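You operate a simulated robot arm through the tools that you are given. There is no shell and no other tool.

The job below is to be done with a simulated two-armed robot. You get a single attempt, and the scene is never put back.

TASK
Change the cassette in the shelf's holder: blue one out, yellow one in.
Fine: The pump is off and stays off. Draw the blue cassette by its post and stand it in the magazine's free pocket; push the yellow one home till it catches. Lids stay on, and the filter holder stays shut. Push the shelf home and latch it, fingers clear of the slides. Drop nothing.

The check looks at the end state, three seconds after you hand in, the way a careful person would. Anything else that was tipped, shoved, dropped, spilled or broken makes it a failure. A push-on lid holds only when it is set on centred and level and pressed home; a screw cap is set on level and turned clockwise until tight.

THE ROBOT
Two 7-joint arms with two-finger grippers on one trunk that stands fixed in place. Base frame: the origin is at the foot of the trunk, x ahead of it, y to its left, z up. Lengths are in mm, angles in degrees, forces in N, time in s.
The left shoulder is at [53, 216, 1220], the right one opposite. With the tool pointing down near the work surface each hand reaches from about 100 to 780 mm from the base axis, measured 20 degrees to its own side. Payload 3.18 kg a hand.
The TCP of each hand is the grasp point between the finger pads, 30 mm short of the fingertips. In the tool frame z runs along the fingers and y along their closing line. Largest opening 144 mm; the body of the gripper starts 103 mm behind the TCP.
Orientation is that of the tool frame in the base frame, as a unit quaternion [x, y, z, w]. With the fingers straight down and closing along the base's y, the tool's x points along the base's -x, its y along +y and its z along -z.

THE INTERFACE
- The arms move only by the tool jog_arm. It takes "left_rows", "right_rows" or both (then of equal length, played together; a hand with none holds still); each is one flat list of numbers, 7 for each row, row after row: the shift along the tool's x, y, z in units of 30 mm (1.0 is 30 mm), then the turn, a rotation vector about the tool's x, y, z in units of 8 degrees (1.0 is 8 degrees), then the closure in counts, from 0 (fully open) to 255 (shut). In form: [tx, ty, tz, wx, wy, wz, fingers, tx, ty, tz, wx, wy, wz, fingers, ...]. A call has 1 to 20 rows; each row shifts and turns the commanded pose from where the row before left it, along the tool's axes as they then stand. A call with a number of a shift or a turn outside -1 to 1 is refused whole. Each row takes 0.2 s and may step no farther than 50 mm and 8.6 degrees from the row before; otherwise, or with a gripper value out of range, the whole call is refused. Where a pose cannot be reached the arm comes as near as it can. A force on the tool above 40 N (or 10 N above the force at the start of the call, whichever is more), or a blocked arm, ends the call early, and 0.2 s more pass. The fingers move at their own pace and stop on an object; they squeeze with about 24 N. The grip force told is the motor's: it shows also when the fingers shut on nothing. Time passes only in rows, and 0.2 s behind the last, so rows that do not move let the fingers close. The reply holds the time, the measured pose of the TCP, the force on the tool along the base axes, the opening and the grip force, in the units named above and with some noise, with the torque about the TCP (base axes, N m) and any sound that the robot's microphone picked up.
- Cameras (640 x 400 px; columns grow to the right, rows downward): "scene" is now at [120.9, -24.9, 1392.1]; the picture's right is [-0.31, -0.95, 0.00], its down [-0.68, 0.22, -0.70] and it looks along [0.67, -0.22, -0.71] (base axes); focal length 214 px, centre (320, 200). "left" rides on the left gripper at [76, -16, -143] in its tool frame; the picture's right is [0.21, 0.98, 0.00], its down [-0.84, 0.18, -0.51] and it looks along [-0.50, 0.11, 0.86] (tool axes); focal length 218 px, centre (320, 200). "right" rides on the right gripper at [76, 16, -143] in its tool frame; the picture's right is [-0.21, 0.98, 0.00], its down [-0.84, -0.18, -0.51] and it looks along [-0.50, -0.11, 0.86] (tool axes); focal length 218 px, centre (320, 200). There is no depth. A picture from a camera that has moved, and an enlarged one, comes with that camera's place and axes in the base frame and with its lens.
- grab_frame(camera): a new picture of that camera. No time passes.
- slide_trunk(by): slides the trunk up (or, below 0, down) by that many mm; the arms and the scene camera ride with it, the base frame stays. It gives what a move gives, with no picture.
- head_to(pan, tilt): turns the head with the scene camera to pan (to the left, within 80 degrees either way) and tilt (down, from -29 to 69), counted from straight ahead of the robot. It gives what a move gives.
- zoom(camera, box): a new picture of the part [left, top, right, bottom] of that camera's present view, enlarged. No time passes.
- sign_off(): hands the job in; it is judged then, once.

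Places have to be worked out from the pictures, the camera data and where the tool is seen. Open the grippers and draw the arms clear of the work before you hand the job in, unless the task says otherwise.

The tools are called after "Call:" by a JSON object that holds its "method" and its "body". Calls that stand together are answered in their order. jog_arm: Moves the arms, as the interface text tells. Its arguments: {"type":"object","properties":{"left_rows":{"type":"array","items":{"type":"number"}},"right_rows":{"type":"array","items":{"type":"number"}}},"required":[]} The other tools are called the same way: slide_trunk (by) slides the trunk up or down; head_to (pan, tilt) turns the head that bears the scene camera; grab_frame (camera) takes a picture; zoom (camera, box) takes an enlarged picture of a part of a camera's view; sign_off () hands the job in.

At the start:

```text
t: 0.0
left_position: [415.5, 53.8, 1253.0]
left_orientation: [-0.001, 1.0, -0.001, 0.001]
left_wrist_force: [0.7, -0.3, -0.2]
left_torque: [-0.02, -0.01, -0.02]
left_opening: 143.9
left_finger_force: 0.1
right_position: [342.0, -241.2, 1220.4]
right_orientation: [0.0, 1.0, 0.0, 0.001]
right_wrist_force: [0.3, -0.2, -0.2]
right_torque: [0.05, 0.0, 0.0]
right_opening: 144.1
right_finger_force: 0.0
trunk travel left (down, up): [-300.0, 69.0]
head pan, tilt: [-18.0, 45.3]
```

scene: 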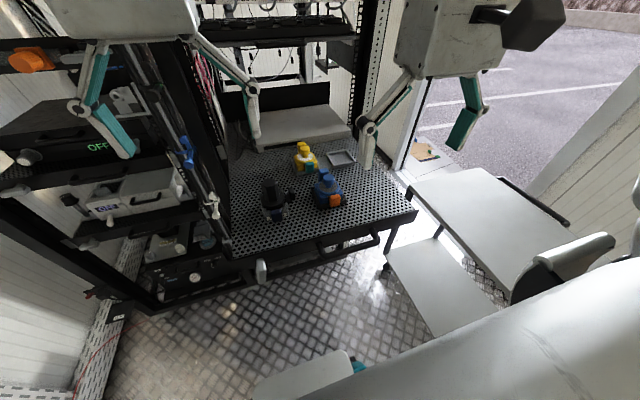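
right: 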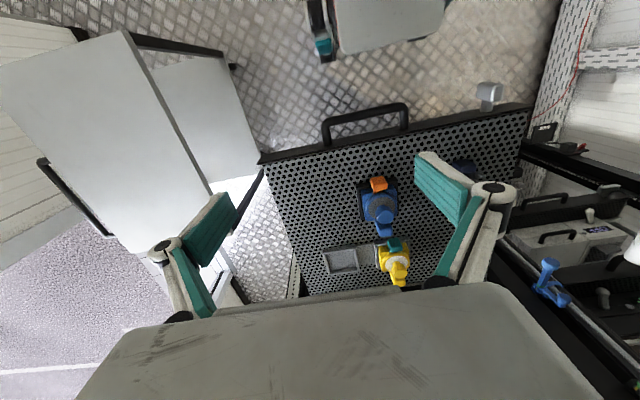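
left: 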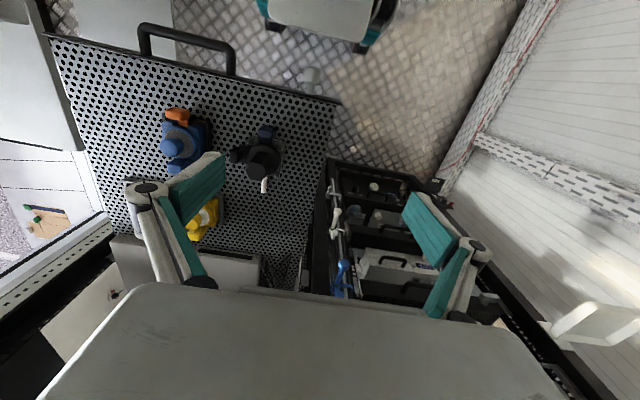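

I see a perforated pull-out shelf with a blue cassette in a holder, a yellow cassette in a magazine, and a dark filter holder. I'll zoom in on these from all the cameras before moving.

Call:
{"method": "zoom", "body": {"camera": "scene", "box": [220, 120, 420, 245]}}

Call:
{"method": "zoom", "body": {"camera": "right", "box": [300, 150, 480, 300]}}

Call:
{"method": "zoom", "body": {"camera": "left", "box": [100, 60, 340, 280]}}

Call:
{"method": "zoom", "body": {"camera": "scene", "box": [0, 60, 260, 300]}}

```text
3.20 times, centred on (320, 182) of scene
camera zoom: at [120.9, -24.9, 1392.1], right [-0.31, -0.95, 0.0], down [-0.68, 0.22, -0.7], along [0.67, -0.22, -0.71], focal length 686 px, centre (320, 256)
```

zoom: 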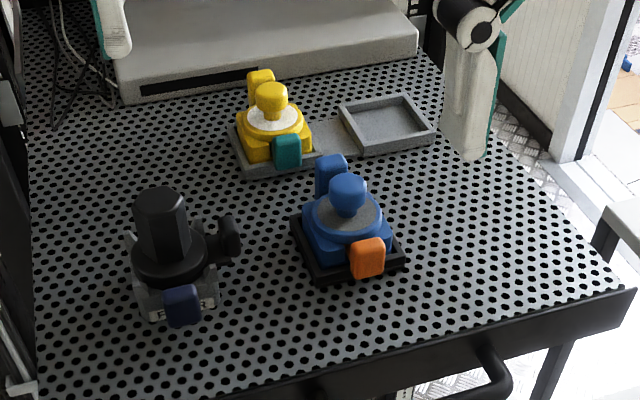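

```text
2.67 times, centred on (390, 225) of right
camera zoom: at [264.6, -225.4, 1362.6], right [0.21, 0.98, 0.0], down [0.84, -0.18, 0.51], along [0.5, -0.11, -0.86], focal length 582 px, centre (133, 133)
```

zoom: 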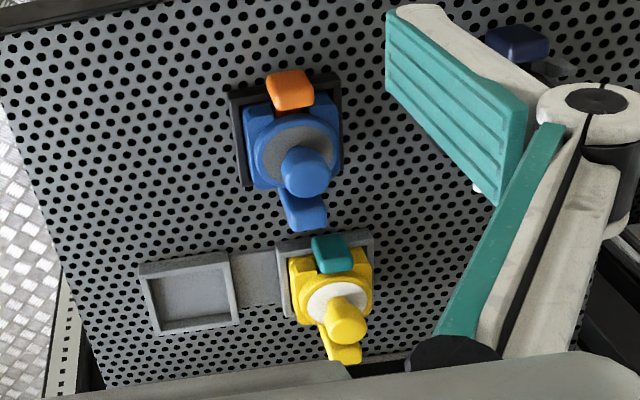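

```text
1.82 times, centred on (220, 170) of left
camera zoom: at [339.1, 36.3, 1395.8], right [-0.21, 0.98, 0.0], down [0.84, 0.18, 0.51], along [0.5, 0.11, -0.86], focal length 397 px, centre (502, 254)
```

zoom: 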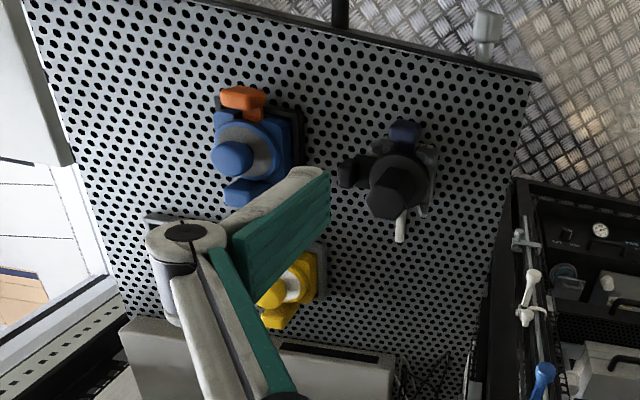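

```text
1.67 times, centred on (130, 180) of scene
camera zoom: at [120.9, -24.9, 1392.1], right [-0.31, -0.95, 0.0], down [-0.68, 0.22, -0.7], along [0.67, -0.22, -0.71], focal length 358 px, centre (637, 233)
```

zoom: 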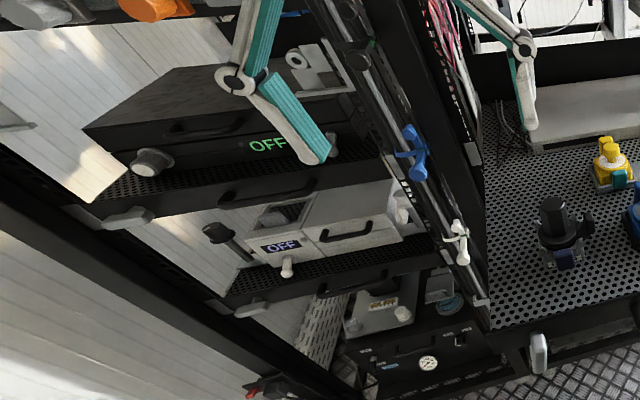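

The shelf surface appears to sit near z≈1000, with the blue cassette around (470,-165) and the free pocket around (642,-263). I'll look at the shelf front, latch and frame in enlarged form.

Call:
{"method": "zoom", "body": {"camera": "scene", "box": [180, 180, 440, 300]}}

Call:
{"method": "zoom", "body": {"camera": "left", "box": [20, 0, 360, 160]}}

Call:
{"method": "zoom", "body": {"camera": "right", "box": [240, 60, 600, 240]}}

Call:
{"method": "zoom", "body": {"camera": "left", "box": [280, 120, 480, 320]}}

```text
2.46 times, centred on (310, 240) of scene
camera zoom: at [120.9, -24.9, 1392.1], right [-0.31, -0.95, 0.0], down [-0.68, 0.22, -0.7], along [0.67, -0.22, -0.71], focal length 528 px, centre (345, 102)
```

zoom: 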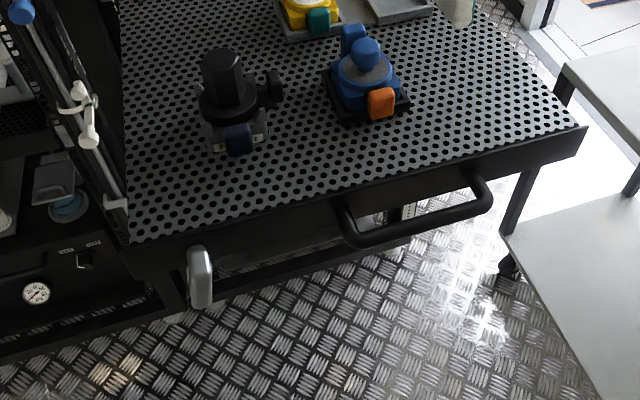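

```text
1.88 times, centred on (190, 80) of left
camera zoom: at [339.1, 36.3, 1395.8], right [-0.21, 0.98, 0.0], down [0.84, 0.18, 0.51], along [0.5, 0.11, -0.86], focal length 411 px, centre (565, 426)
```

zoom: 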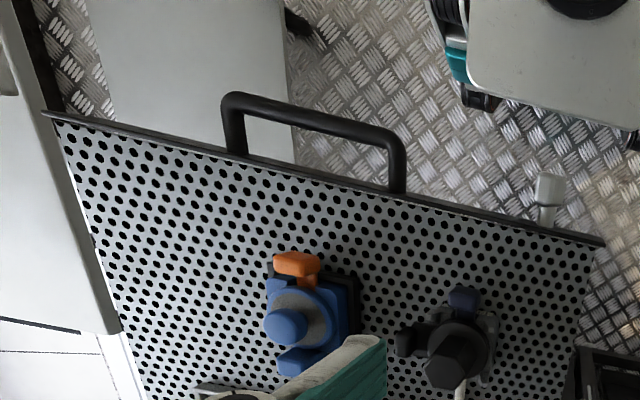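

```text
1.78 times, centred on (420, 150) of right
camera zoom: at [264.6, -225.4, 1362.6], right [0.21, 0.98, 0.0], down [0.84, -0.18, 0.51], along [0.5, -0.11, -0.86], focal length 388 px, centre (142, 289)
```

zoom: 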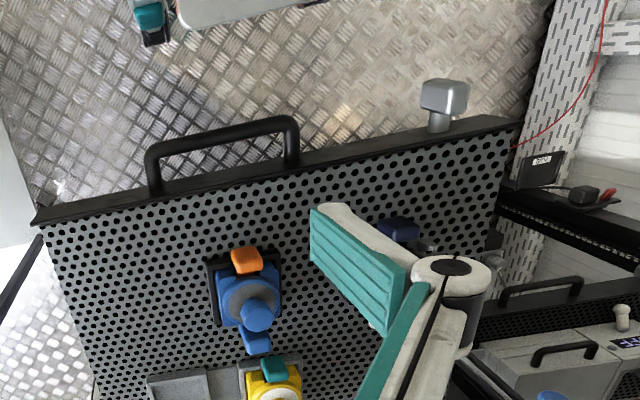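

```text
2.00 times, centred on (380, 220) of left
camera zoom: at [339.1, 36.3, 1395.8], right [-0.21, 0.98, 0.0], down [0.84, 0.18, 0.51], along [0.5, 0.11, -0.86], focal length 436 px, centre (200, 160)
```

zoom: 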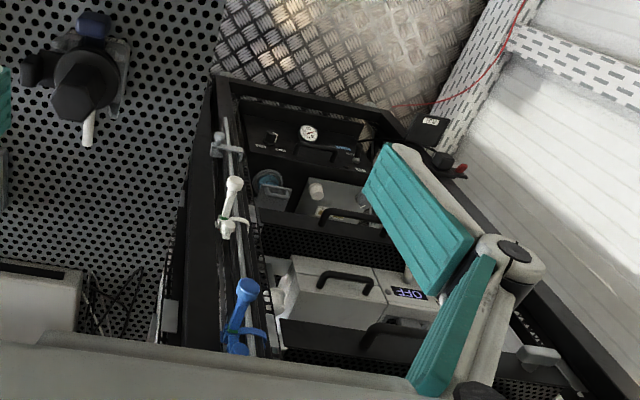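

The shelf front has a bar handle and a grey lever latch at its left end, hanging down; the other drawers in the rack have the same lever, apparently turned sideways. I'll zoom in on these other latches for comparison, and turn the head for a better look at the left side.

Call:
{"method": "zoom", "body": {"camera": "scene", "box": [0, 130, 160, 230]}}

Call:
{"method": "zoom", "body": {"camera": "scene", "box": [60, 200, 220, 300]}}

Call:
{"method": "zoom", "body": {"camera": "scene", "box": [220, 220, 320, 300]}}

Call:
{"method": "head_to", "body": {"pan": 10, "tilt": 50}}

Call:
{"method": "grab_frame", "body": {"camera": "scene"}}

```text
4.00 times, centred on (80, 180) of scene
camera zoom: at [120.9, -24.9, 1392.1], right [-0.31, -0.95, 0.0], down [-0.68, 0.22, -0.7], along [0.67, -0.22, -0.71], focal length 858 px, centre (1280, 280)
```

zoom: 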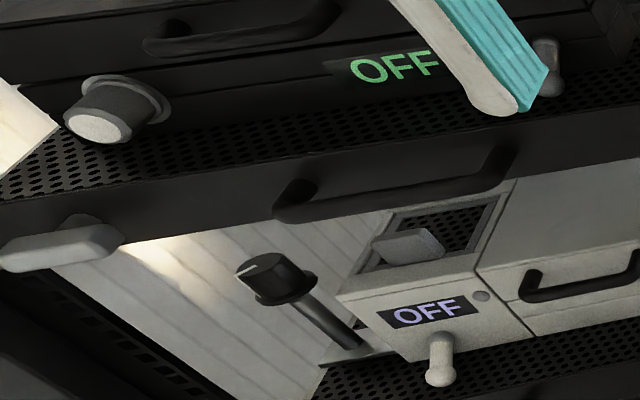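

```text
4.00 times, centred on (140, 250) of scene
camera zoom: at [120.9, -24.9, 1392.1], right [-0.31, -0.95, 0.0], down [-0.68, 0.22, -0.7], along [0.67, -0.22, -0.71], focal length 858 px, centre (1040, 0)
```

zoom: 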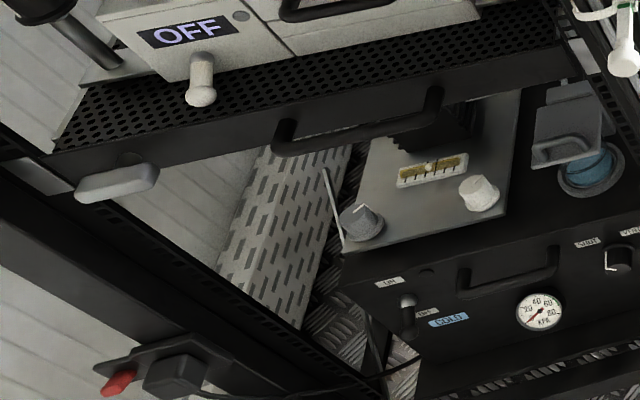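

```text
5.00 times, centred on (270, 260) of scene
camera zoom: at [120.9, -24.9, 1392.1], right [-0.31, -0.95, 0.0], down [-0.68, 0.22, -0.7], along [0.67, -0.22, -0.71], focal length 1072 px, centre (570, -100)
```

zoom: 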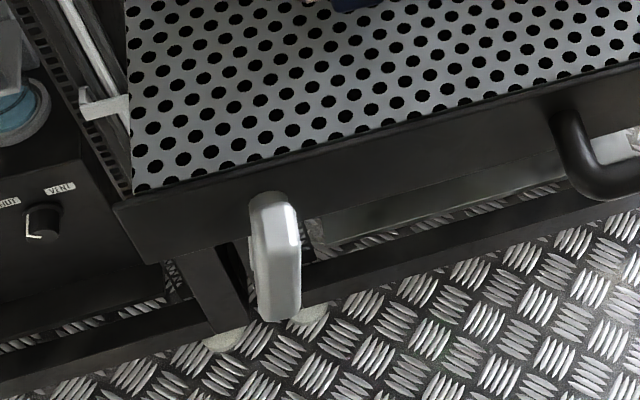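

```text
t: 0.9
left_position: [415.9, 53.3, 1252.4]
left_orientation: [-0.001, 1.0, -0.001, 0.0]
left_wrist_force: [0.7, 0.0, 0.2]
left_torque: [0.0, 0.03, -0.01]
left_opening: 143.7
left_finger_force: 0.2
right_position: [341.0, -241.9, 1219.6]
right_orientation: [-0.001, 1.0, 0.001, 0.0]
right_wrist_force: [-0.8, 0.2, 1.3]
right_torque: [-0.02, 0.01, 0.03]
right_opening: 144.1
right_finger_force: 0.1
trunk travel left (down, up): [-300.0, 69.0]
head pan, tilt: [10.0, 50.0]
```

```text
taken
camera scene: at [119.7, 13.6, 1385.6], right [0.17, -0.98, 0.0], down [-0.75, -0.13, -0.64], along [0.63, 0.11, -0.77], focal length 214 px, centre (320, 200)
```

scene: 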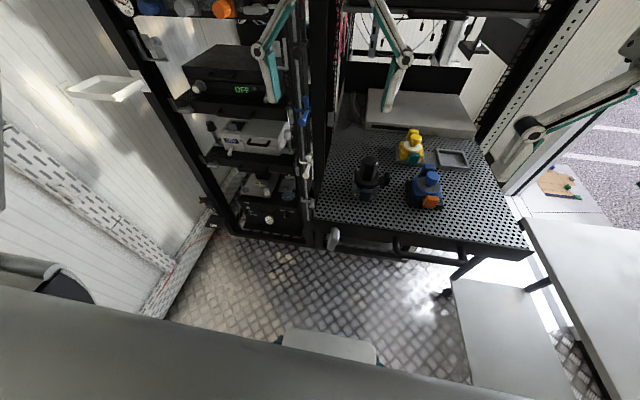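

The shelf looks square with the base axes: front edge at x≈383, y from about 75 to -365. The other shelves' levers lie horizontally pointing left when latched. I'll point the head straight at the cassettes and take close-ups.

Call:
{"method": "head_to", "body": {"pan": -20, "tilt": 42}}

Call:
{"method": "grab_frame", "body": {"camera": "scene"}}

Call:
{"method": "zoom", "body": {"camera": "scene", "box": [280, 180, 360, 230]}}

Call:
{"method": "zoom", "body": {"camera": "scene", "box": [270, 140, 370, 200]}}

Call:
{"method": "zoom", "body": {"camera": "scene", "box": [220, 60, 380, 160]}}

```text
t: 1.9
left_position: [416.9, 51.8, 1253.1]
left_orientation: [-0.001, 1.0, -0.001, 0.0]
left_wrist_force: [-1.0, -0.1, -1.4]
left_torque: [0.01, -0.01, -0.02]
left_opening: 144.1
left_finger_force: 0.0
right_position: [341.4, -242.6, 1220.0]
right_orientation: [0.0, 1.0, 0.001, -0.001]
right_wrist_force: [0.1, -0.3, 0.5]
right_torque: [-0.03, 0.0, 0.01]
right_opening: 144.0
right_finger_force: 0.1
trunk travel left (down, up): [-300.0, 69.0]
head pan, tilt: [-20.0, 42.0]
```

```text
taken
camera scene: at [122.4, -28.3, 1396.8], right [-0.34, -0.94, 0.0], down [-0.63, 0.23, -0.74], along [0.7, -0.25, -0.67], focal length 214 px, centre (320, 200)
```

scene: 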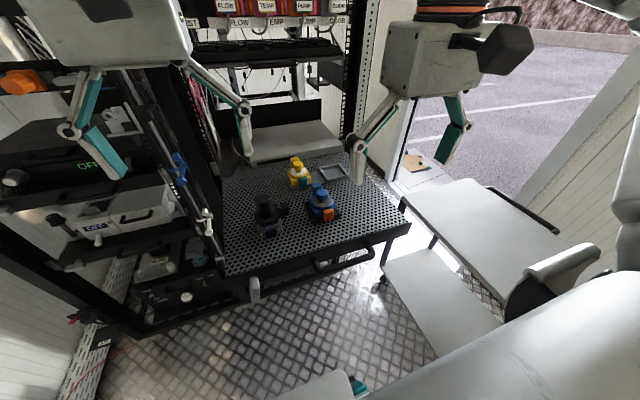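

```text
8.00 times, centred on (320, 205) of scene
camera zoom: at [122.4, -28.3, 1396.8], right [-0.34, -0.94, 0.0], down [-0.63, 0.23, -0.74], along [0.7, -0.25, -0.67], focal length 1716 px, centre (320, 160)
```

zoom: 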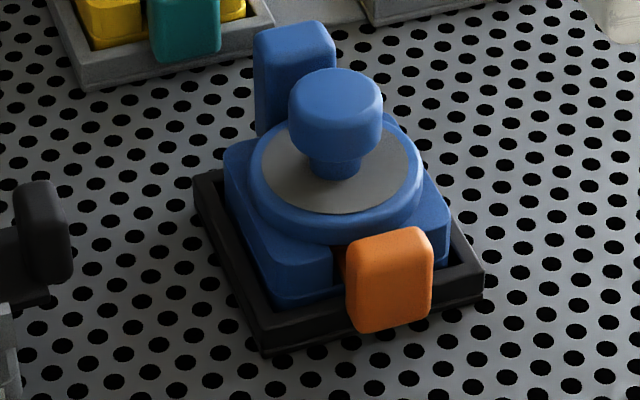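

```text
6.40 times, centred on (320, 170) of scene
camera zoom: at [122.4, -28.3, 1396.8], right [-0.34, -0.94, 0.0], down [-0.63, 0.23, -0.74], along [0.7, -0.25, -0.67], focal length 1373 px, centre (320, 392)
```

zoom: 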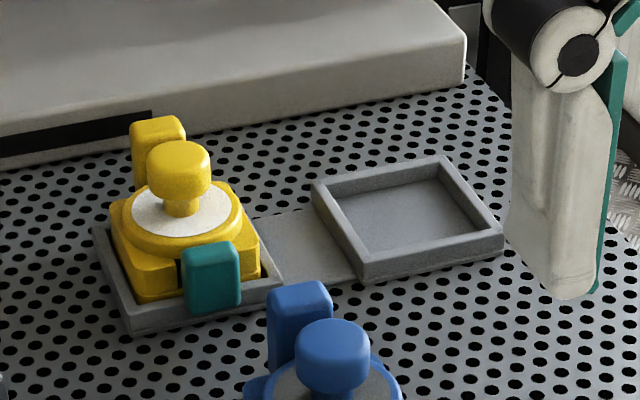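

```text
4.00 times, centred on (300, 110) of scene
camera zoom: at [122.4, -28.3, 1396.8], right [-0.34, -0.94, 0.0], down [-0.63, 0.23, -0.74], along [0.7, -0.25, -0.67], focal length 858 px, centre (400, 560)
```

zoom: 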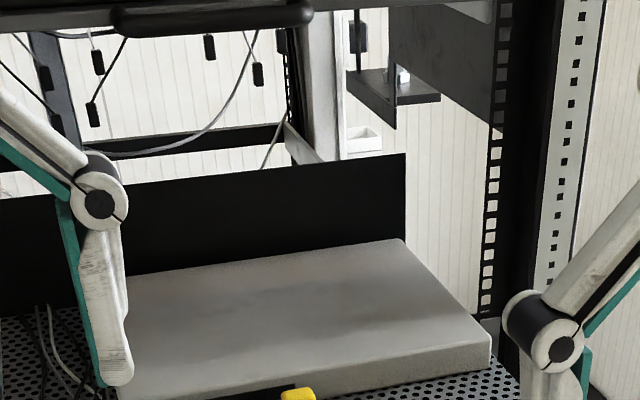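

Each cassette has a mushroom post, a rear block and a front coloured clasp; the blue knob triangulates to about (489,-164,1063). I'll move the right hand above the blue cassette, well clear in height, to look closely with its camera.

Call:
{"method": "jog_arm", "body": {"right_rows": [-0.767, 0.428, 0.2, 0, 0, 0, 0, -0.767, 0.428, 0.2, 0, 0, 0, 0, -0.767, 0.428, 0.2, 0, 0, 0, 0, -0.767, 0.428, 0.2, 0, 0, 0, 0, -0.767, 0.428, 0.2, 0, 0, 0, 0, -0.767, 0.428, 0.2, 0, 0, 0, 0, 0, 0, 0, 0, 0, 0, 0]}}

Call:
{"method": "grab_frame", "body": {"camera": "right"}}

Call:
{"method": "grab_frame", "body": {"camera": "scene"}}

```text
t: 3.5
left_position: [415.2, 51.5, 1253.3]
left_orientation: [-0.001, 1.0, -0.001, 0.0]
left_wrist_force: [0.6, 0.1, 0.6]
left_torque: [0.02, -0.01, 0.0]
left_opening: 144.5
left_finger_force: 0.0
right_position: [479.7, -165.4, 1187.0]
right_orientation: [0.0, 1.0, 0.001, 0.0]
right_wrist_force: [-0.8, -0.5, -0.9]
right_torque: [0.01, -0.01, 0.0]
right_opening: 143.9
right_finger_force: 0.1
trunk travel left (down, up): [-300.0, 69.0]
head pan, tilt: [-20.0, 42.0]
```

```text
taken
camera right: at [402.7, -147.7, 1329.6], right [0.21, 0.98, 0.0], down [0.84, -0.18, 0.51], along [0.5, -0.11, -0.86], focal length 218 px, centre (320, 200)
```

right: 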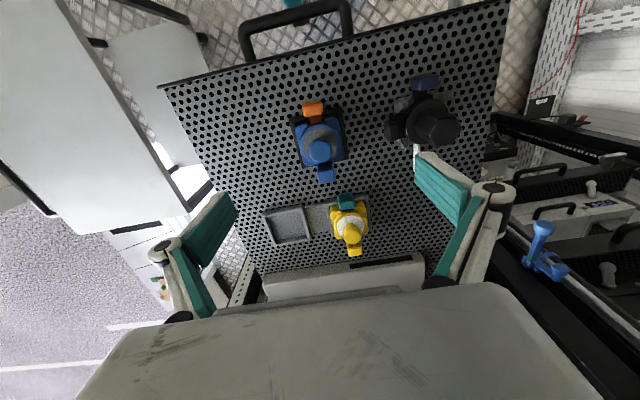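

```text
taken
camera scene: at [121.8, -28.8, 1396.9], right [-0.34, -0.94, 0.0], down [-0.63, 0.23, -0.74], along [0.7, -0.25, -0.67], focal length 214 px, centre (320, 200)
```

scene: 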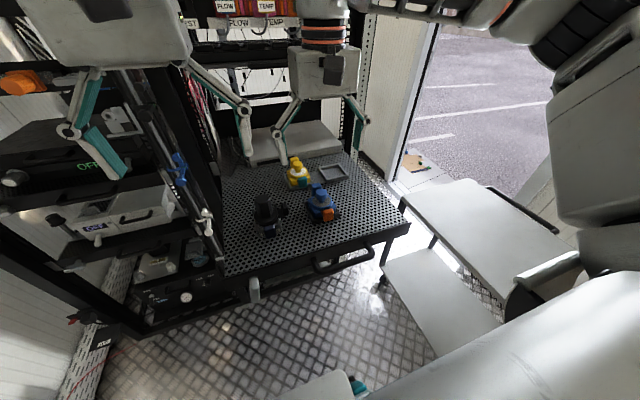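

Good view from above. I'll zoom into the blue holder, the yellow magazine pocket and the free pocket to measure them.

Call:
{"method": "zoom", "body": {"camera": "right", "box": [272, 90, 368, 190]}}

Call:
{"method": "zoom", "body": {"camera": "right", "box": [250, 180, 390, 270]}}

Call:
{"method": "zoom", "body": {"camera": "right", "box": [370, 60, 480, 170]}}

Call:
{"method": "zoom", "body": {"camera": "right", "box": [150, 0, 530, 200]}}

```text
4.00 times, centred on (320, 140) of right
camera zoom: at [402.7, -147.7, 1329.6], right [0.21, 0.98, 0.0], down [0.84, -0.18, 0.51], along [0.5, -0.11, -0.86], focal length 873 px, centre (320, 440)
```

zoom: 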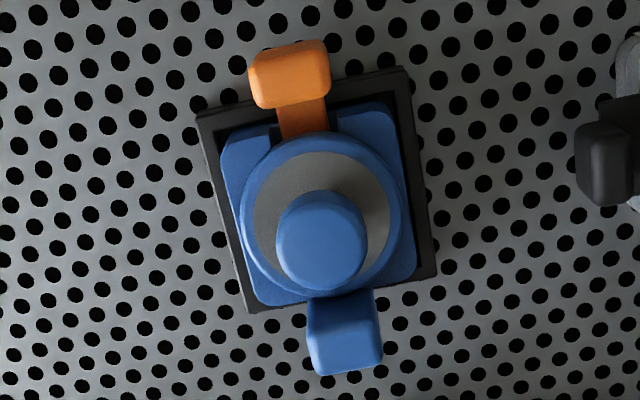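

```text
4.44 times, centred on (320, 225) of right
camera zoom: at [402.7, -147.7, 1329.6], right [0.21, 0.98, 0.0], down [0.84, -0.18, 0.51], along [0.5, -0.11, -0.86], focal length 970 px, centre (320, 89)
```

zoom: 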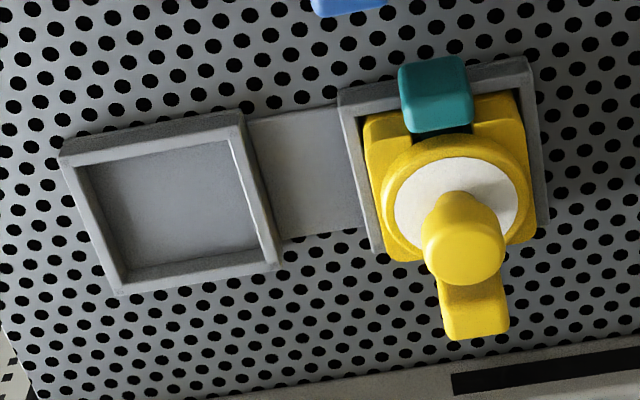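

```text
3.64 times, centred on (425, 115) of right
camera zoom: at [402.7, -147.7, 1329.6], right [0.21, 0.98, 0.0], down [0.84, -0.18, 0.51], along [0.5, -0.11, -0.86], focal length 794 px, centre (-62, 509)
```

zoom: 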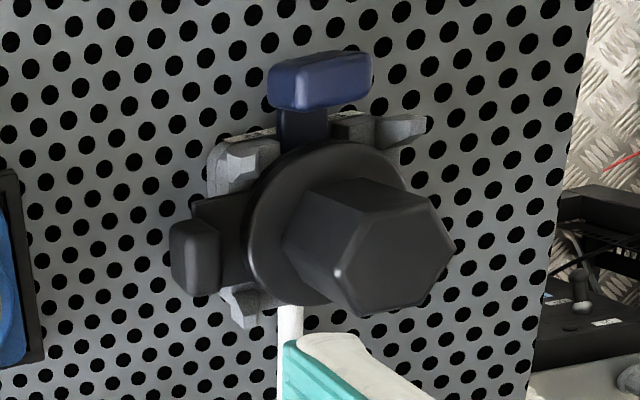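

```text
1.68 times, centred on (340, 100) of right
camera zoom: at [402.7, -147.7, 1329.6], right [0.21, 0.98, 0.0], down [0.84, -0.18, 0.51], along [0.5, -0.11, -0.86], focal length 368 px, centre (286, 368)
```

zoom: 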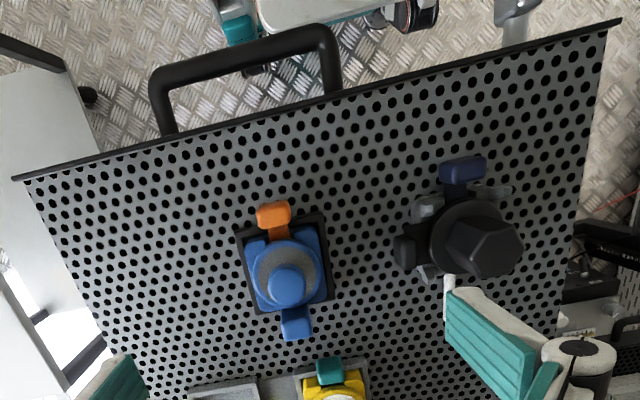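

The holder computes to x 451–527, y −203…−128 (centre ≈(489,−166)), the free pocket centre ≈(632,−258), yellow ≈(632,−145); everything is square with the axes. I'll narrow the fingers to ~60 mm and descend to just above the blue knob (tips staying above it) for a fine check.

Call:
{"method": "jog_arm", "body": {"right_rows": [-0.277, -0.02, 0, 0, 0, 0, 150, 0, 0, 0, 0, 0, 0, 150, 0, 0, 0.856, 0, 0, 0, 150, 0, 0, 0.856, 0, 0, 0, 150, 0, 0, 0.85, 0, 0, 0, 150, 0, 0, 0, 0, 0, 0, 150]}}

Call:
{"method": "grab_frame", "body": {"camera": "right"}}

Call:
{"method": "zoom", "body": {"camera": "right", "box": [240, 120, 400, 220]}}

Call:
{"method": "zoom", "body": {"camera": "scene", "box": [260, 150, 380, 230]}}

Call:
{"method": "zoom", "body": {"camera": "left", "box": [100, 60, 340, 280]}}

```text
t: 4.9
left_position: [415.7, 53.5, 1254.0]
left_orientation: [-0.001, 1.0, -0.001, 0.001]
left_wrist_force: [-0.4, -0.8, 0.2]
left_torque: [-0.01, -0.03, 0.0]
left_opening: 144.0
left_finger_force: 0.0
right_position: [488.7, -167.2, 1108.9]
right_orientation: [0.0, 1.0, 0.0, 0.001]
right_wrist_force: [-0.5, -0.4, 1.0]
right_torque: [-0.04, 0.0, 0.0]
right_opening: 59.4
right_finger_force: 0.1
trunk travel left (down, up): [-300.0, 69.0]
head pan, tilt: [-20.0, 42.0]
```

```text
taken
camera right: at [411.2, -149.2, 1251.5], right [0.21, 0.98, 0.0], down [0.84, -0.18, 0.51], along [0.5, -0.11, -0.86], focal length 218 px, centre (320, 200)
```

right: 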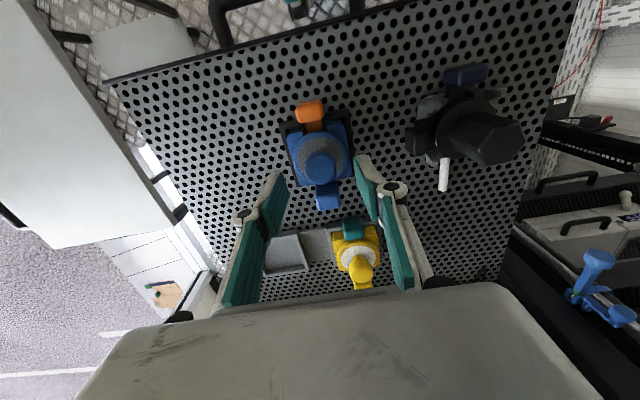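

```text
4.00 times, centred on (320, 170) of right
camera zoom: at [411.2, -149.2, 1251.5], right [0.21, 0.98, 0.0], down [0.84, -0.18, 0.51], along [0.5, -0.11, -0.86], focal length 873 px, centre (320, 320)
```

zoom: 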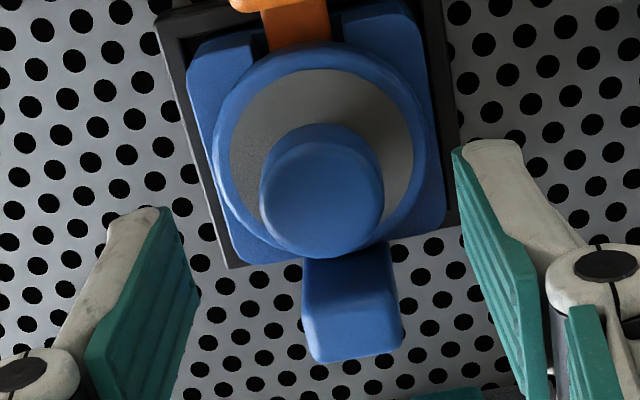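

```text
5.00 times, centred on (320, 190) of scene
camera zoom: at [122.0, -28.0, 1396.9], right [-0.34, -0.94, 0.0], down [-0.63, 0.23, -0.74], along [0.7, -0.25, -0.67], focal length 1072 px, centre (320, 250)
```

zoom: 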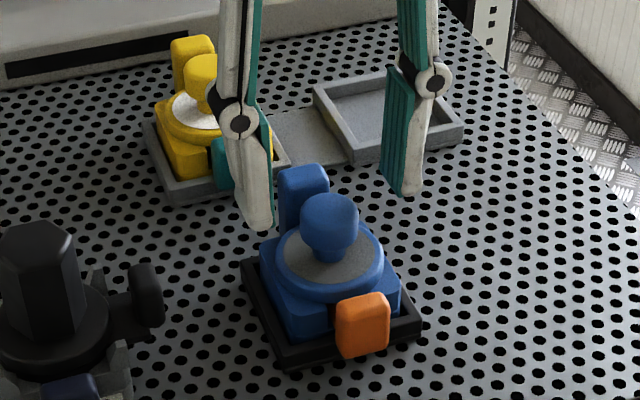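

```text
1.82 times, centred on (220, 170) of left
camera zoom: at [338.6, 36.6, 1396.0], right [-0.21, 0.98, 0.0], down [0.84, 0.18, 0.51], along [0.5, 0.1, -0.86], focal length 397 px, centre (502, 254)
```

zoom: 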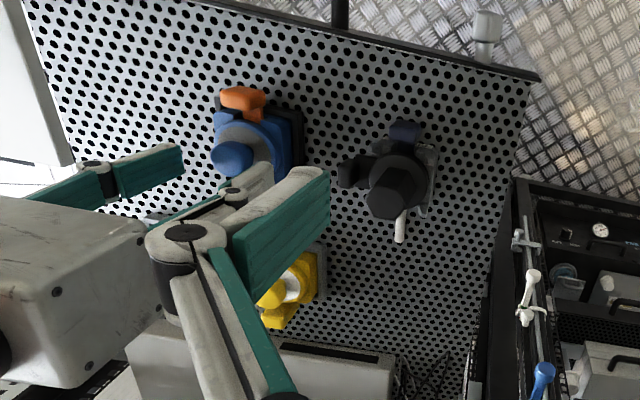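

The knob sits centred between the fingers (silhouette centre ≈ column 322 vs expected 321), knob ≈ z 1050–1071, disc top ≈1043. I'll descend so the fingertips end at ≈1048, then close on the post.

Call:
{"method": "jog_arm", "body": {"right_rows": [0, 0.02, 0.35, 0, 0, 0, 150, 0, 0.01, 0.35, 0, 0, 0, 150, 0, 0, 0.32, 0, 0, 0, 150, 0, 0, 0, 0, 0, 0, 150]}}

Call:
{"method": "zoom", "body": {"camera": "right", "box": [240, 120, 400, 220]}}

Call:
{"method": "zoom", "body": {"camera": "scene", "box": [280, 170, 360, 230]}}

```text
t: 5.9
left_position: [415.4, 52.2, 1253.5]
left_orientation: [-0.001, 1.0, 0.0, 0.0]
left_wrist_force: [0.4, -0.6, 0.3]
left_torque: [-0.04, 0.02, 0.02]
left_opening: 144.0
left_finger_force: 0.0
right_position: [487.4, -165.7, 1076.6]
right_orientation: [0.0, 1.0, -0.001, 0.0]
right_wrist_force: [-0.9, 0.5, -0.1]
right_torque: [-0.02, -0.01, 0.0]
right_opening: 59.2
right_finger_force: 0.0
trunk travel left (down, up): [-300.0, 69.0]
head pan, tilt: [-20.0, 42.0]
```

```text
4.00 times, centred on (320, 170) of right
camera zoom: at [409.9, -148.4, 1219.6], right [0.21, 0.98, 0.0], down [0.84, -0.18, 0.51], along [0.5, -0.11, -0.86], focal length 873 px, centre (320, 320)
```

zoom: 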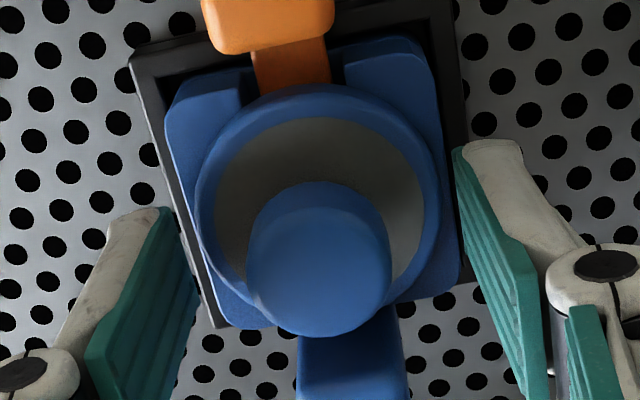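

```text
6.67 times, centred on (320, 200) of scene
camera zoom: at [122.3, -28.2, 1396.8], right [-0.34, -0.94, 0.0], down [-0.63, 0.23, -0.74], along [0.7, -0.25, -0.67], focal length 1430 px, centre (320, 200)
```

zoom: 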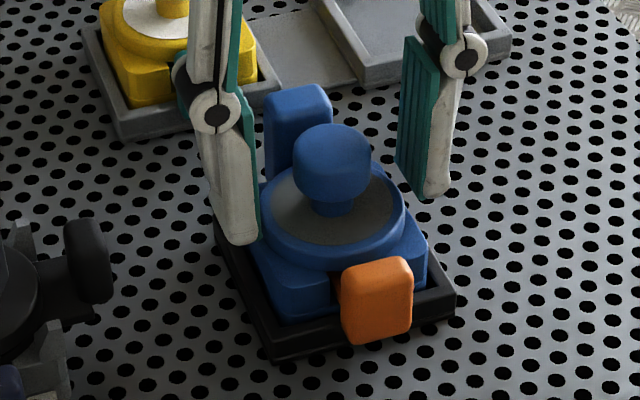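

The knob is centred to within ~0.5 mm. I'll raise 2 mm for margin above the disc and close gently, then hold.

Call:
{"method": "jog_arm", "body": {"right_rows": [0, 0, -0.07, 0, 0, 0, 190, 0, 0, 0, 0, 0, 0, 200, 0, 0, 0, 0, 0, 0, 255, 0, 0, 0, 0, 0, 0, 255]}}

Call:
{"method": "zoom", "body": {"camera": "right", "box": [240, 120, 400, 220]}}

Call:
{"method": "zoom", "body": {"camera": "scene", "box": [280, 170, 360, 230]}}

```text
t: 6.9
left_position: [416.2, 53.3, 1253.8]
left_orientation: [-0.001, 1.0, -0.001, 0.001]
left_wrist_force: [-0.1, 0.0, -0.4]
left_torque: [-0.02, 0.01, 0.0]
left_opening: 143.9
left_finger_force: 0.1
right_position: [487.8, -166.2, 1079.8]
right_orientation: [0.0, 1.0, -0.001, 0.0]
right_wrist_force: [0.4, 2.2, -2.4]
right_torque: [0.05, -0.02, 0.01]
right_opening: 25.2
right_finger_force: 23.9
trunk travel left (down, up): [-300.0, 69.0]
head pan, tilt: [-20.0, 42.0]
```

```text
4.00 times, centred on (320, 170) of right
camera zoom: at [410.8, -148.2, 1221.6], right [0.21, 0.98, 0.0], down [0.84, -0.18, 0.51], along [0.5, -0.11, -0.86], focal length 873 px, centre (320, 320)
```

zoom: 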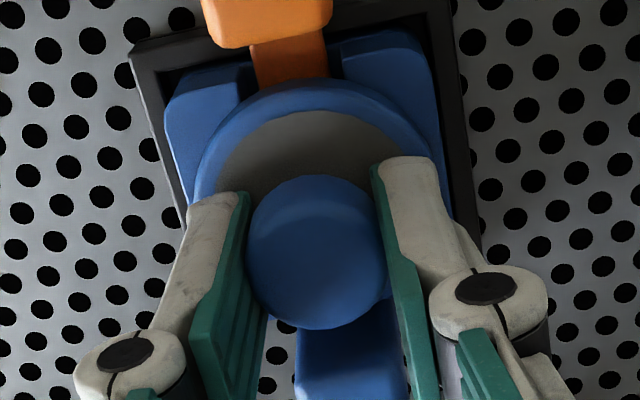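

```text
6.67 times, centred on (320, 200) of scene
camera zoom: at [122.6, -28.0, 1396.8], right [-0.34, -0.94, 0.0], down [-0.63, 0.23, -0.74], along [0.7, -0.25, -0.67], focal length 1430 px, centre (320, 200)
```

zoom: 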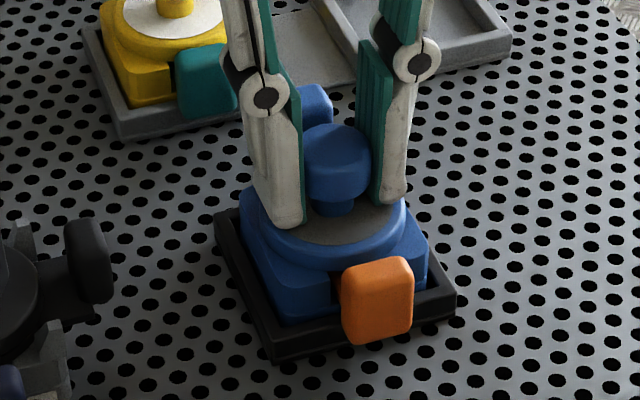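

The post is gripped (25.2 mm, 24 N). Now I draw it straight up slowly and check whether it comes with the hand.

Call:
{"method": "jog_arm", "body": {"right_rows": [0, 0, -0.1, 0, 0, 0, 255, 0, 0, -0.1, 0, 0, 0, 255, 0, 0, -0.1, 0, 0, 0, 255, 0, 0, -0.1, 0, 0, 0, 255]}}

Call:
{"method": "zoom", "body": {"camera": "right", "box": [240, 120, 400, 220]}}

Call:
{"method": "zoom", "body": {"camera": "scene", "box": [280, 170, 360, 230]}}

```text
t: 7.9
left_position: [416.2, 53.1, 1253.6]
left_orientation: [-0.002, 1.0, -0.002, 0.0]
left_wrist_force: [-0.4, -1.0, -0.2]
left_torque: [-0.03, -0.01, 0.0]
left_opening: 144.0
left_finger_force: 0.0
right_position: [487.7, -165.2, 1090.9]
right_orientation: [0.001, 1.0, 0.0, 0.0]
right_wrist_force: [0.7, -0.3, 0.6]
right_torque: [0.01, -0.05, 0.0]
right_opening: 25.6
right_finger_force: 24.5
trunk travel left (down, up): [-300.0, 69.0]
head pan, tilt: [-20.0, 42.0]
```

```text
4.00 times, centred on (320, 170) of right
camera zoom: at [410.8, -148.2, 1233.8], right [0.21, 0.98, 0.0], down [0.84, -0.18, 0.51], along [0.5, -0.11, -0.86], focal length 873 px, centre (320, 320)
```

zoom: 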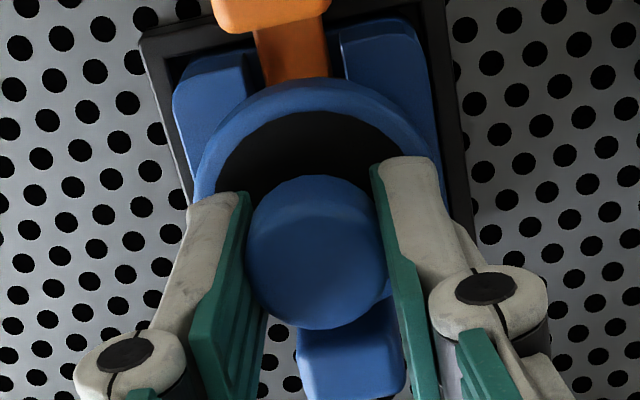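

```text
6.67 times, centred on (320, 200) of scene
camera zoom: at [122.4, -28.2, 1396.8], right [-0.34, -0.94, 0.0], down [-0.63, 0.23, -0.74], along [0.7, -0.25, -0.67], focal length 1430 px, centre (320, 200)
```

zoom: 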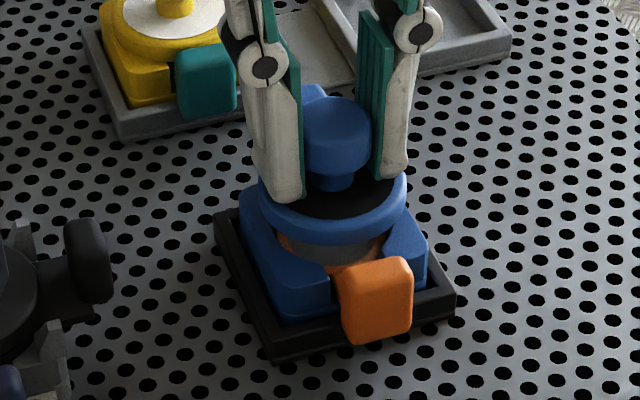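

Something rose with the post, but the square body stayed in the holder; I need to look closely at what actually lifted before going any further.

Call:
{"method": "zoom", "body": {"camera": "scene", "box": [300, 185, 345, 222]}}

Call:
{"method": "zoom", "body": {"camera": "right", "box": [280, 110, 360, 180]}}

Call:
{"method": "zoom", "body": {"camera": "left", "box": [140, 80, 240, 170]}}

Call:
{"method": "zoom", "body": {"camera": "scene", "box": [280, 150, 330, 195]}}

```text
10.81 times, centred on (322, 204) of scene
camera zoom: at [122.4, -28.2, 1396.8], right [-0.34, -0.94, 0.0], down [-0.63, 0.23, -0.74], along [0.7, -0.25, -0.67], focal length 2319 px, centre (293, 162)
```

zoom: 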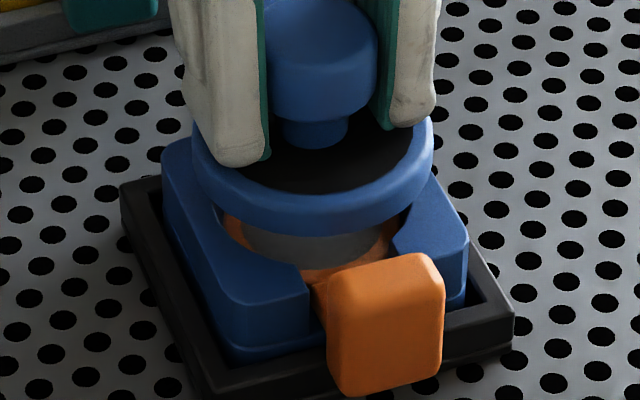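

```text
5.71 times, centred on (320, 145) of right
camera zoom: at [410.8, -148.2, 1233.8], right [0.21, 0.98, 0.0], down [0.84, -0.18, 0.51], along [0.5, -0.11, -0.86], focal length 1247 px, centre (320, 514)
```

zoom: 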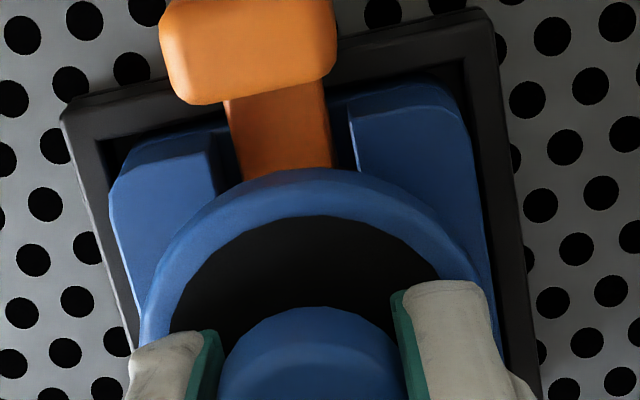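

```text
4.44 times, centred on (190, 125) of left
camera zoom: at [339.1, 36.4, 1395.8], right [-0.21, 0.98, 0.0], down [0.84, 0.18, 0.51], along [0.5, 0.11, -0.86], focal length 970 px, centre (898, 533)
```

zoom: 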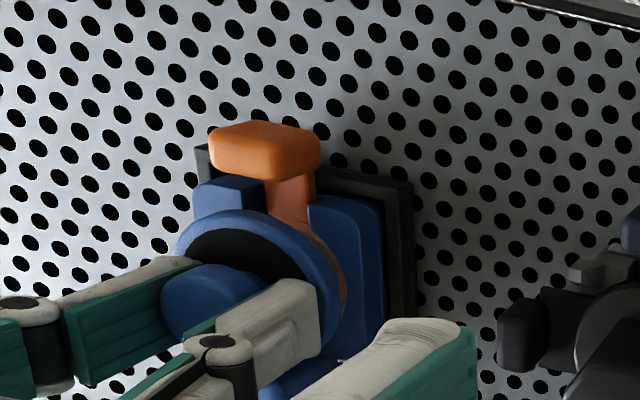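

```text
8.89 times, centred on (305, 172) of scene
camera zoom: at [122.4, -28.2, 1396.8], right [-0.34, -0.94, 0.0], down [-0.63, 0.23, -0.74], along [0.7, -0.25, -0.67], focal length 1906 px, centre (453, 444)
```

zoom: 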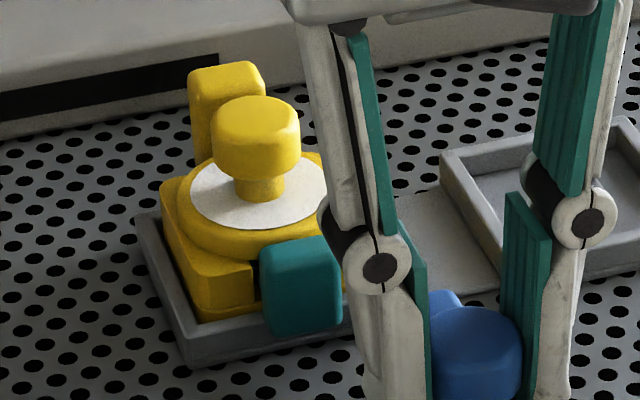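

The disc with the mushroom knob is the push-on lid, and it lifted off with the knob; the "post" must be the upright block at the rear of the cassette body. I haven't moved sideways, so I'll lower the lid straight back along the same line and check the force.

Call:
{"method": "jog_arm", "body": {"right_rows": [0, 0, 0.1, 0, 0, 0, 255, 0, 0, 0.1, 0, 0, 0, 255, 0, 0, 0.1, 0, 0, 0, 255]}}

Call:
{"method": "zoom", "body": {"camera": "scene", "box": [300, 185, 345, 222]}}

Call:
{"method": "zoom", "body": {"camera": "right", "box": [280, 110, 360, 180]}}

```text
t: 8.7
left_position: [416.1, 53.4, 1252.4]
left_orientation: [-0.001, 1.0, -0.001, 0.0]
left_wrist_force: [0.7, -0.4, 0.1]
left_torque: [0.01, -0.01, 0.0]
left_opening: 144.0
left_finger_force: 0.0
right_position: [488.2, -165.5, 1081.5]
right_orientation: [0.0, 1.0, 0.0, 0.0]
right_wrist_force: [0.4, -1.1, 0.3]
right_torque: [0.04, 0.0, 0.01]
right_opening: 25.2
right_finger_force: 24.5
trunk travel left (down, up): [-300.0, 69.0]
head pan, tilt: [-20.0, 42.0]
```

```text
10.81 times, centred on (322, 204) of scene
camera zoom: at [122.5, -28.4, 1396.8], right [-0.34, -0.94, 0.0], down [-0.63, 0.23, -0.74], along [0.7, -0.25, -0.67], focal length 2319 px, centre (293, 162)
```

zoom: 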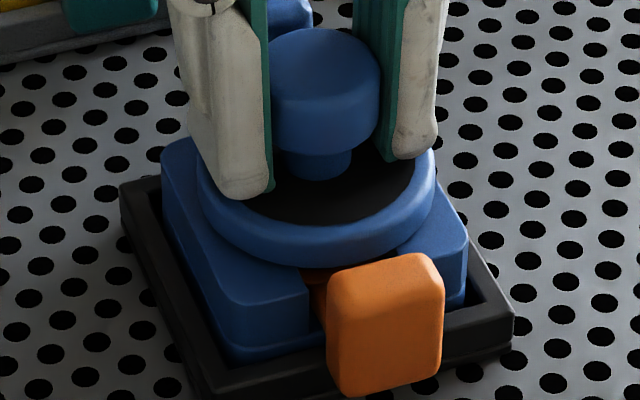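

```text
5.71 times, centred on (320, 145) of right
camera zoom: at [410.9, -149.3, 1224.0], right [0.21, 0.98, 0.0], down [0.84, -0.18, 0.51], along [0.5, -0.11, -0.86], focal length 1247 px, centre (320, 514)
```

zoom: 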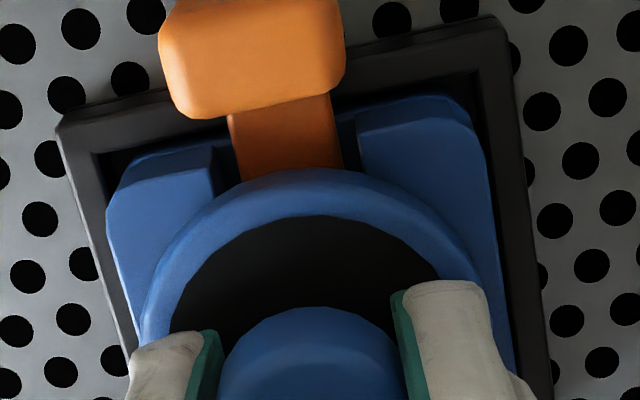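

The lid is about 3 mm above its seat, still centred and level. I'll ease it down the last bit in small steps, then slightly past, watching the force and listening for a click.

Call:
{"method": "jog_arm", "body": {"right_rows": [0, 0, 0.05, 0, 0, 0, 255, 0, 0, 0.05, 0, 0, 0, 255, 0, 0, 0.03, 0, 0, 0, 255]}}

Call:
{"method": "zoom", "body": {"camera": "scene", "box": [300, 185, 345, 222]}}

Call:
{"method": "zoom", "body": {"camera": "right", "box": [280, 110, 360, 180]}}

```text
t: 9.5
left_position: [415.4, 53.6, 1253.9]
left_orientation: [0.0, 1.0, -0.002, 0.0]
left_wrist_force: [-0.1, 0.8, -0.6]
left_torque: [0.0, -0.02, 0.01]
left_opening: 143.8
left_finger_force: 0.0
right_position: [487.1, -165.1, 1079.2]
right_orientation: [-0.001, 1.0, 0.001, 0.002]
right_wrist_force: [-0.8, 3.1, 14.6]
right_torque: [0.03, 0.39, 0.01]
right_opening: 25.4
right_finger_force: 24.0
trunk travel left (down, up): [-300.0, 69.0]
head pan, tilt: [-20.0, 42.0]
```

```text
10.81 times, centred on (322, 204) of scene
camera zoom: at [121.4, -27.7, 1397.1], right [-0.34, -0.94, 0.0], down [-0.63, 0.23, -0.74], along [0.7, -0.25, -0.67], focal length 2319 px, centre (293, 162)
```

zoom: 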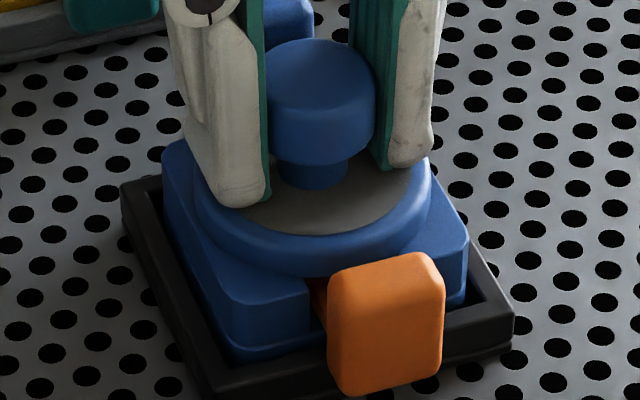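

```text
5.71 times, centred on (320, 145) of right
camera zoom: at [410.3, -148.4, 1221.5], right [0.21, 0.98, 0.0], down [0.84, -0.18, 0.51], along [0.5, -0.11, -0.86], focal length 1247 px, centre (320, 514)
```

zoom: 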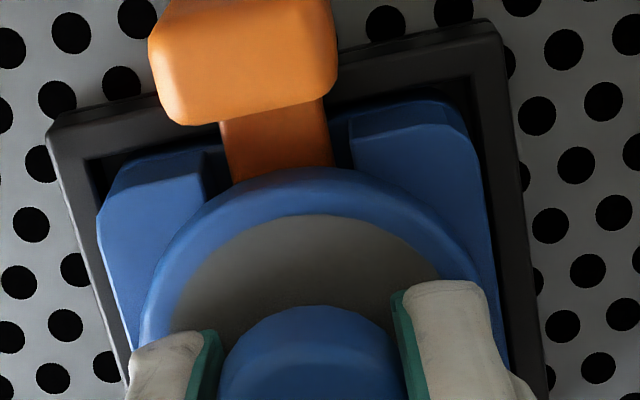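

The filter disc shows through the lid window again and there's 14.6 N of seating force. I'll press a little more to be sure it's home and compare with the pre-lift image.

Call:
{"method": "jog_arm", "body": {"right_rows": [0, 0, 0.03, 0, 0, 0, 255, 0, 0, 0.03, 0, 0, 0, 255, 0, 0, 0, 0, 0, 0, 255]}}

Call:
{"method": "zoom", "body": {"camera": "scene", "box": [280, 170, 360, 230]}}

Call:
{"method": "zoom", "body": {"camera": "right", "box": [240, 120, 400, 220]}}

```text
t: 10.3
left_position: [414.4, 55.6, 1254.4]
left_orientation: [-0.001, 1.0, -0.002, 0.0]
left_wrist_force: [0.3, -0.4, 0.3]
left_torque: [0.01, 0.0, 0.02]
left_opening: 144.0
left_finger_force: 0.1
right_position: [487.3, -165.4, 1077.3]
right_orientation: [-0.001, 1.0, 0.0, 0.002]
right_wrist_force: [3.0, 2.8, 23.5]
right_torque: [0.02, -0.1, 0.02]
right_opening: 25.3
right_finger_force: 24.3
trunk travel left (down, up): [-300.0, 69.0]
head pan, tilt: [-20.0, 42.0]
```

```text
6.67 times, centred on (320, 200) of scene
camera zoom: at [121.4, -27.5, 1397.0], right [-0.34, -0.94, 0.0], down [-0.63, 0.23, -0.74], along [0.7, -0.25, -0.67], focal length 1430 px, centre (320, 200)
```

zoom: 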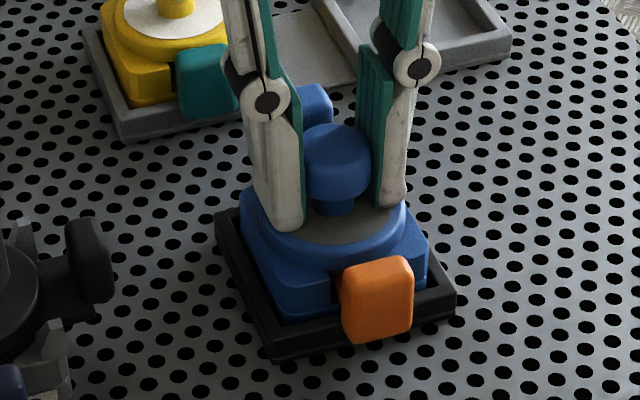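

```text
4.00 times, centred on (320, 170) of right
camera zoom: at [410.1, -148.3, 1219.5], right [0.21, 0.98, 0.0], down [0.84, -0.18, 0.51], along [0.5, -0.11, -0.86], focal length 873 px, centre (320, 320)
```

zoom: 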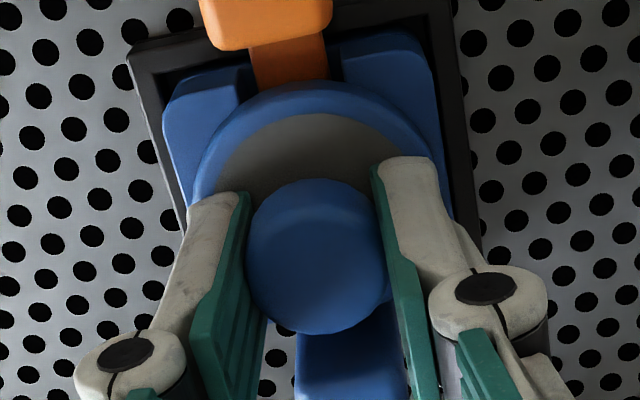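

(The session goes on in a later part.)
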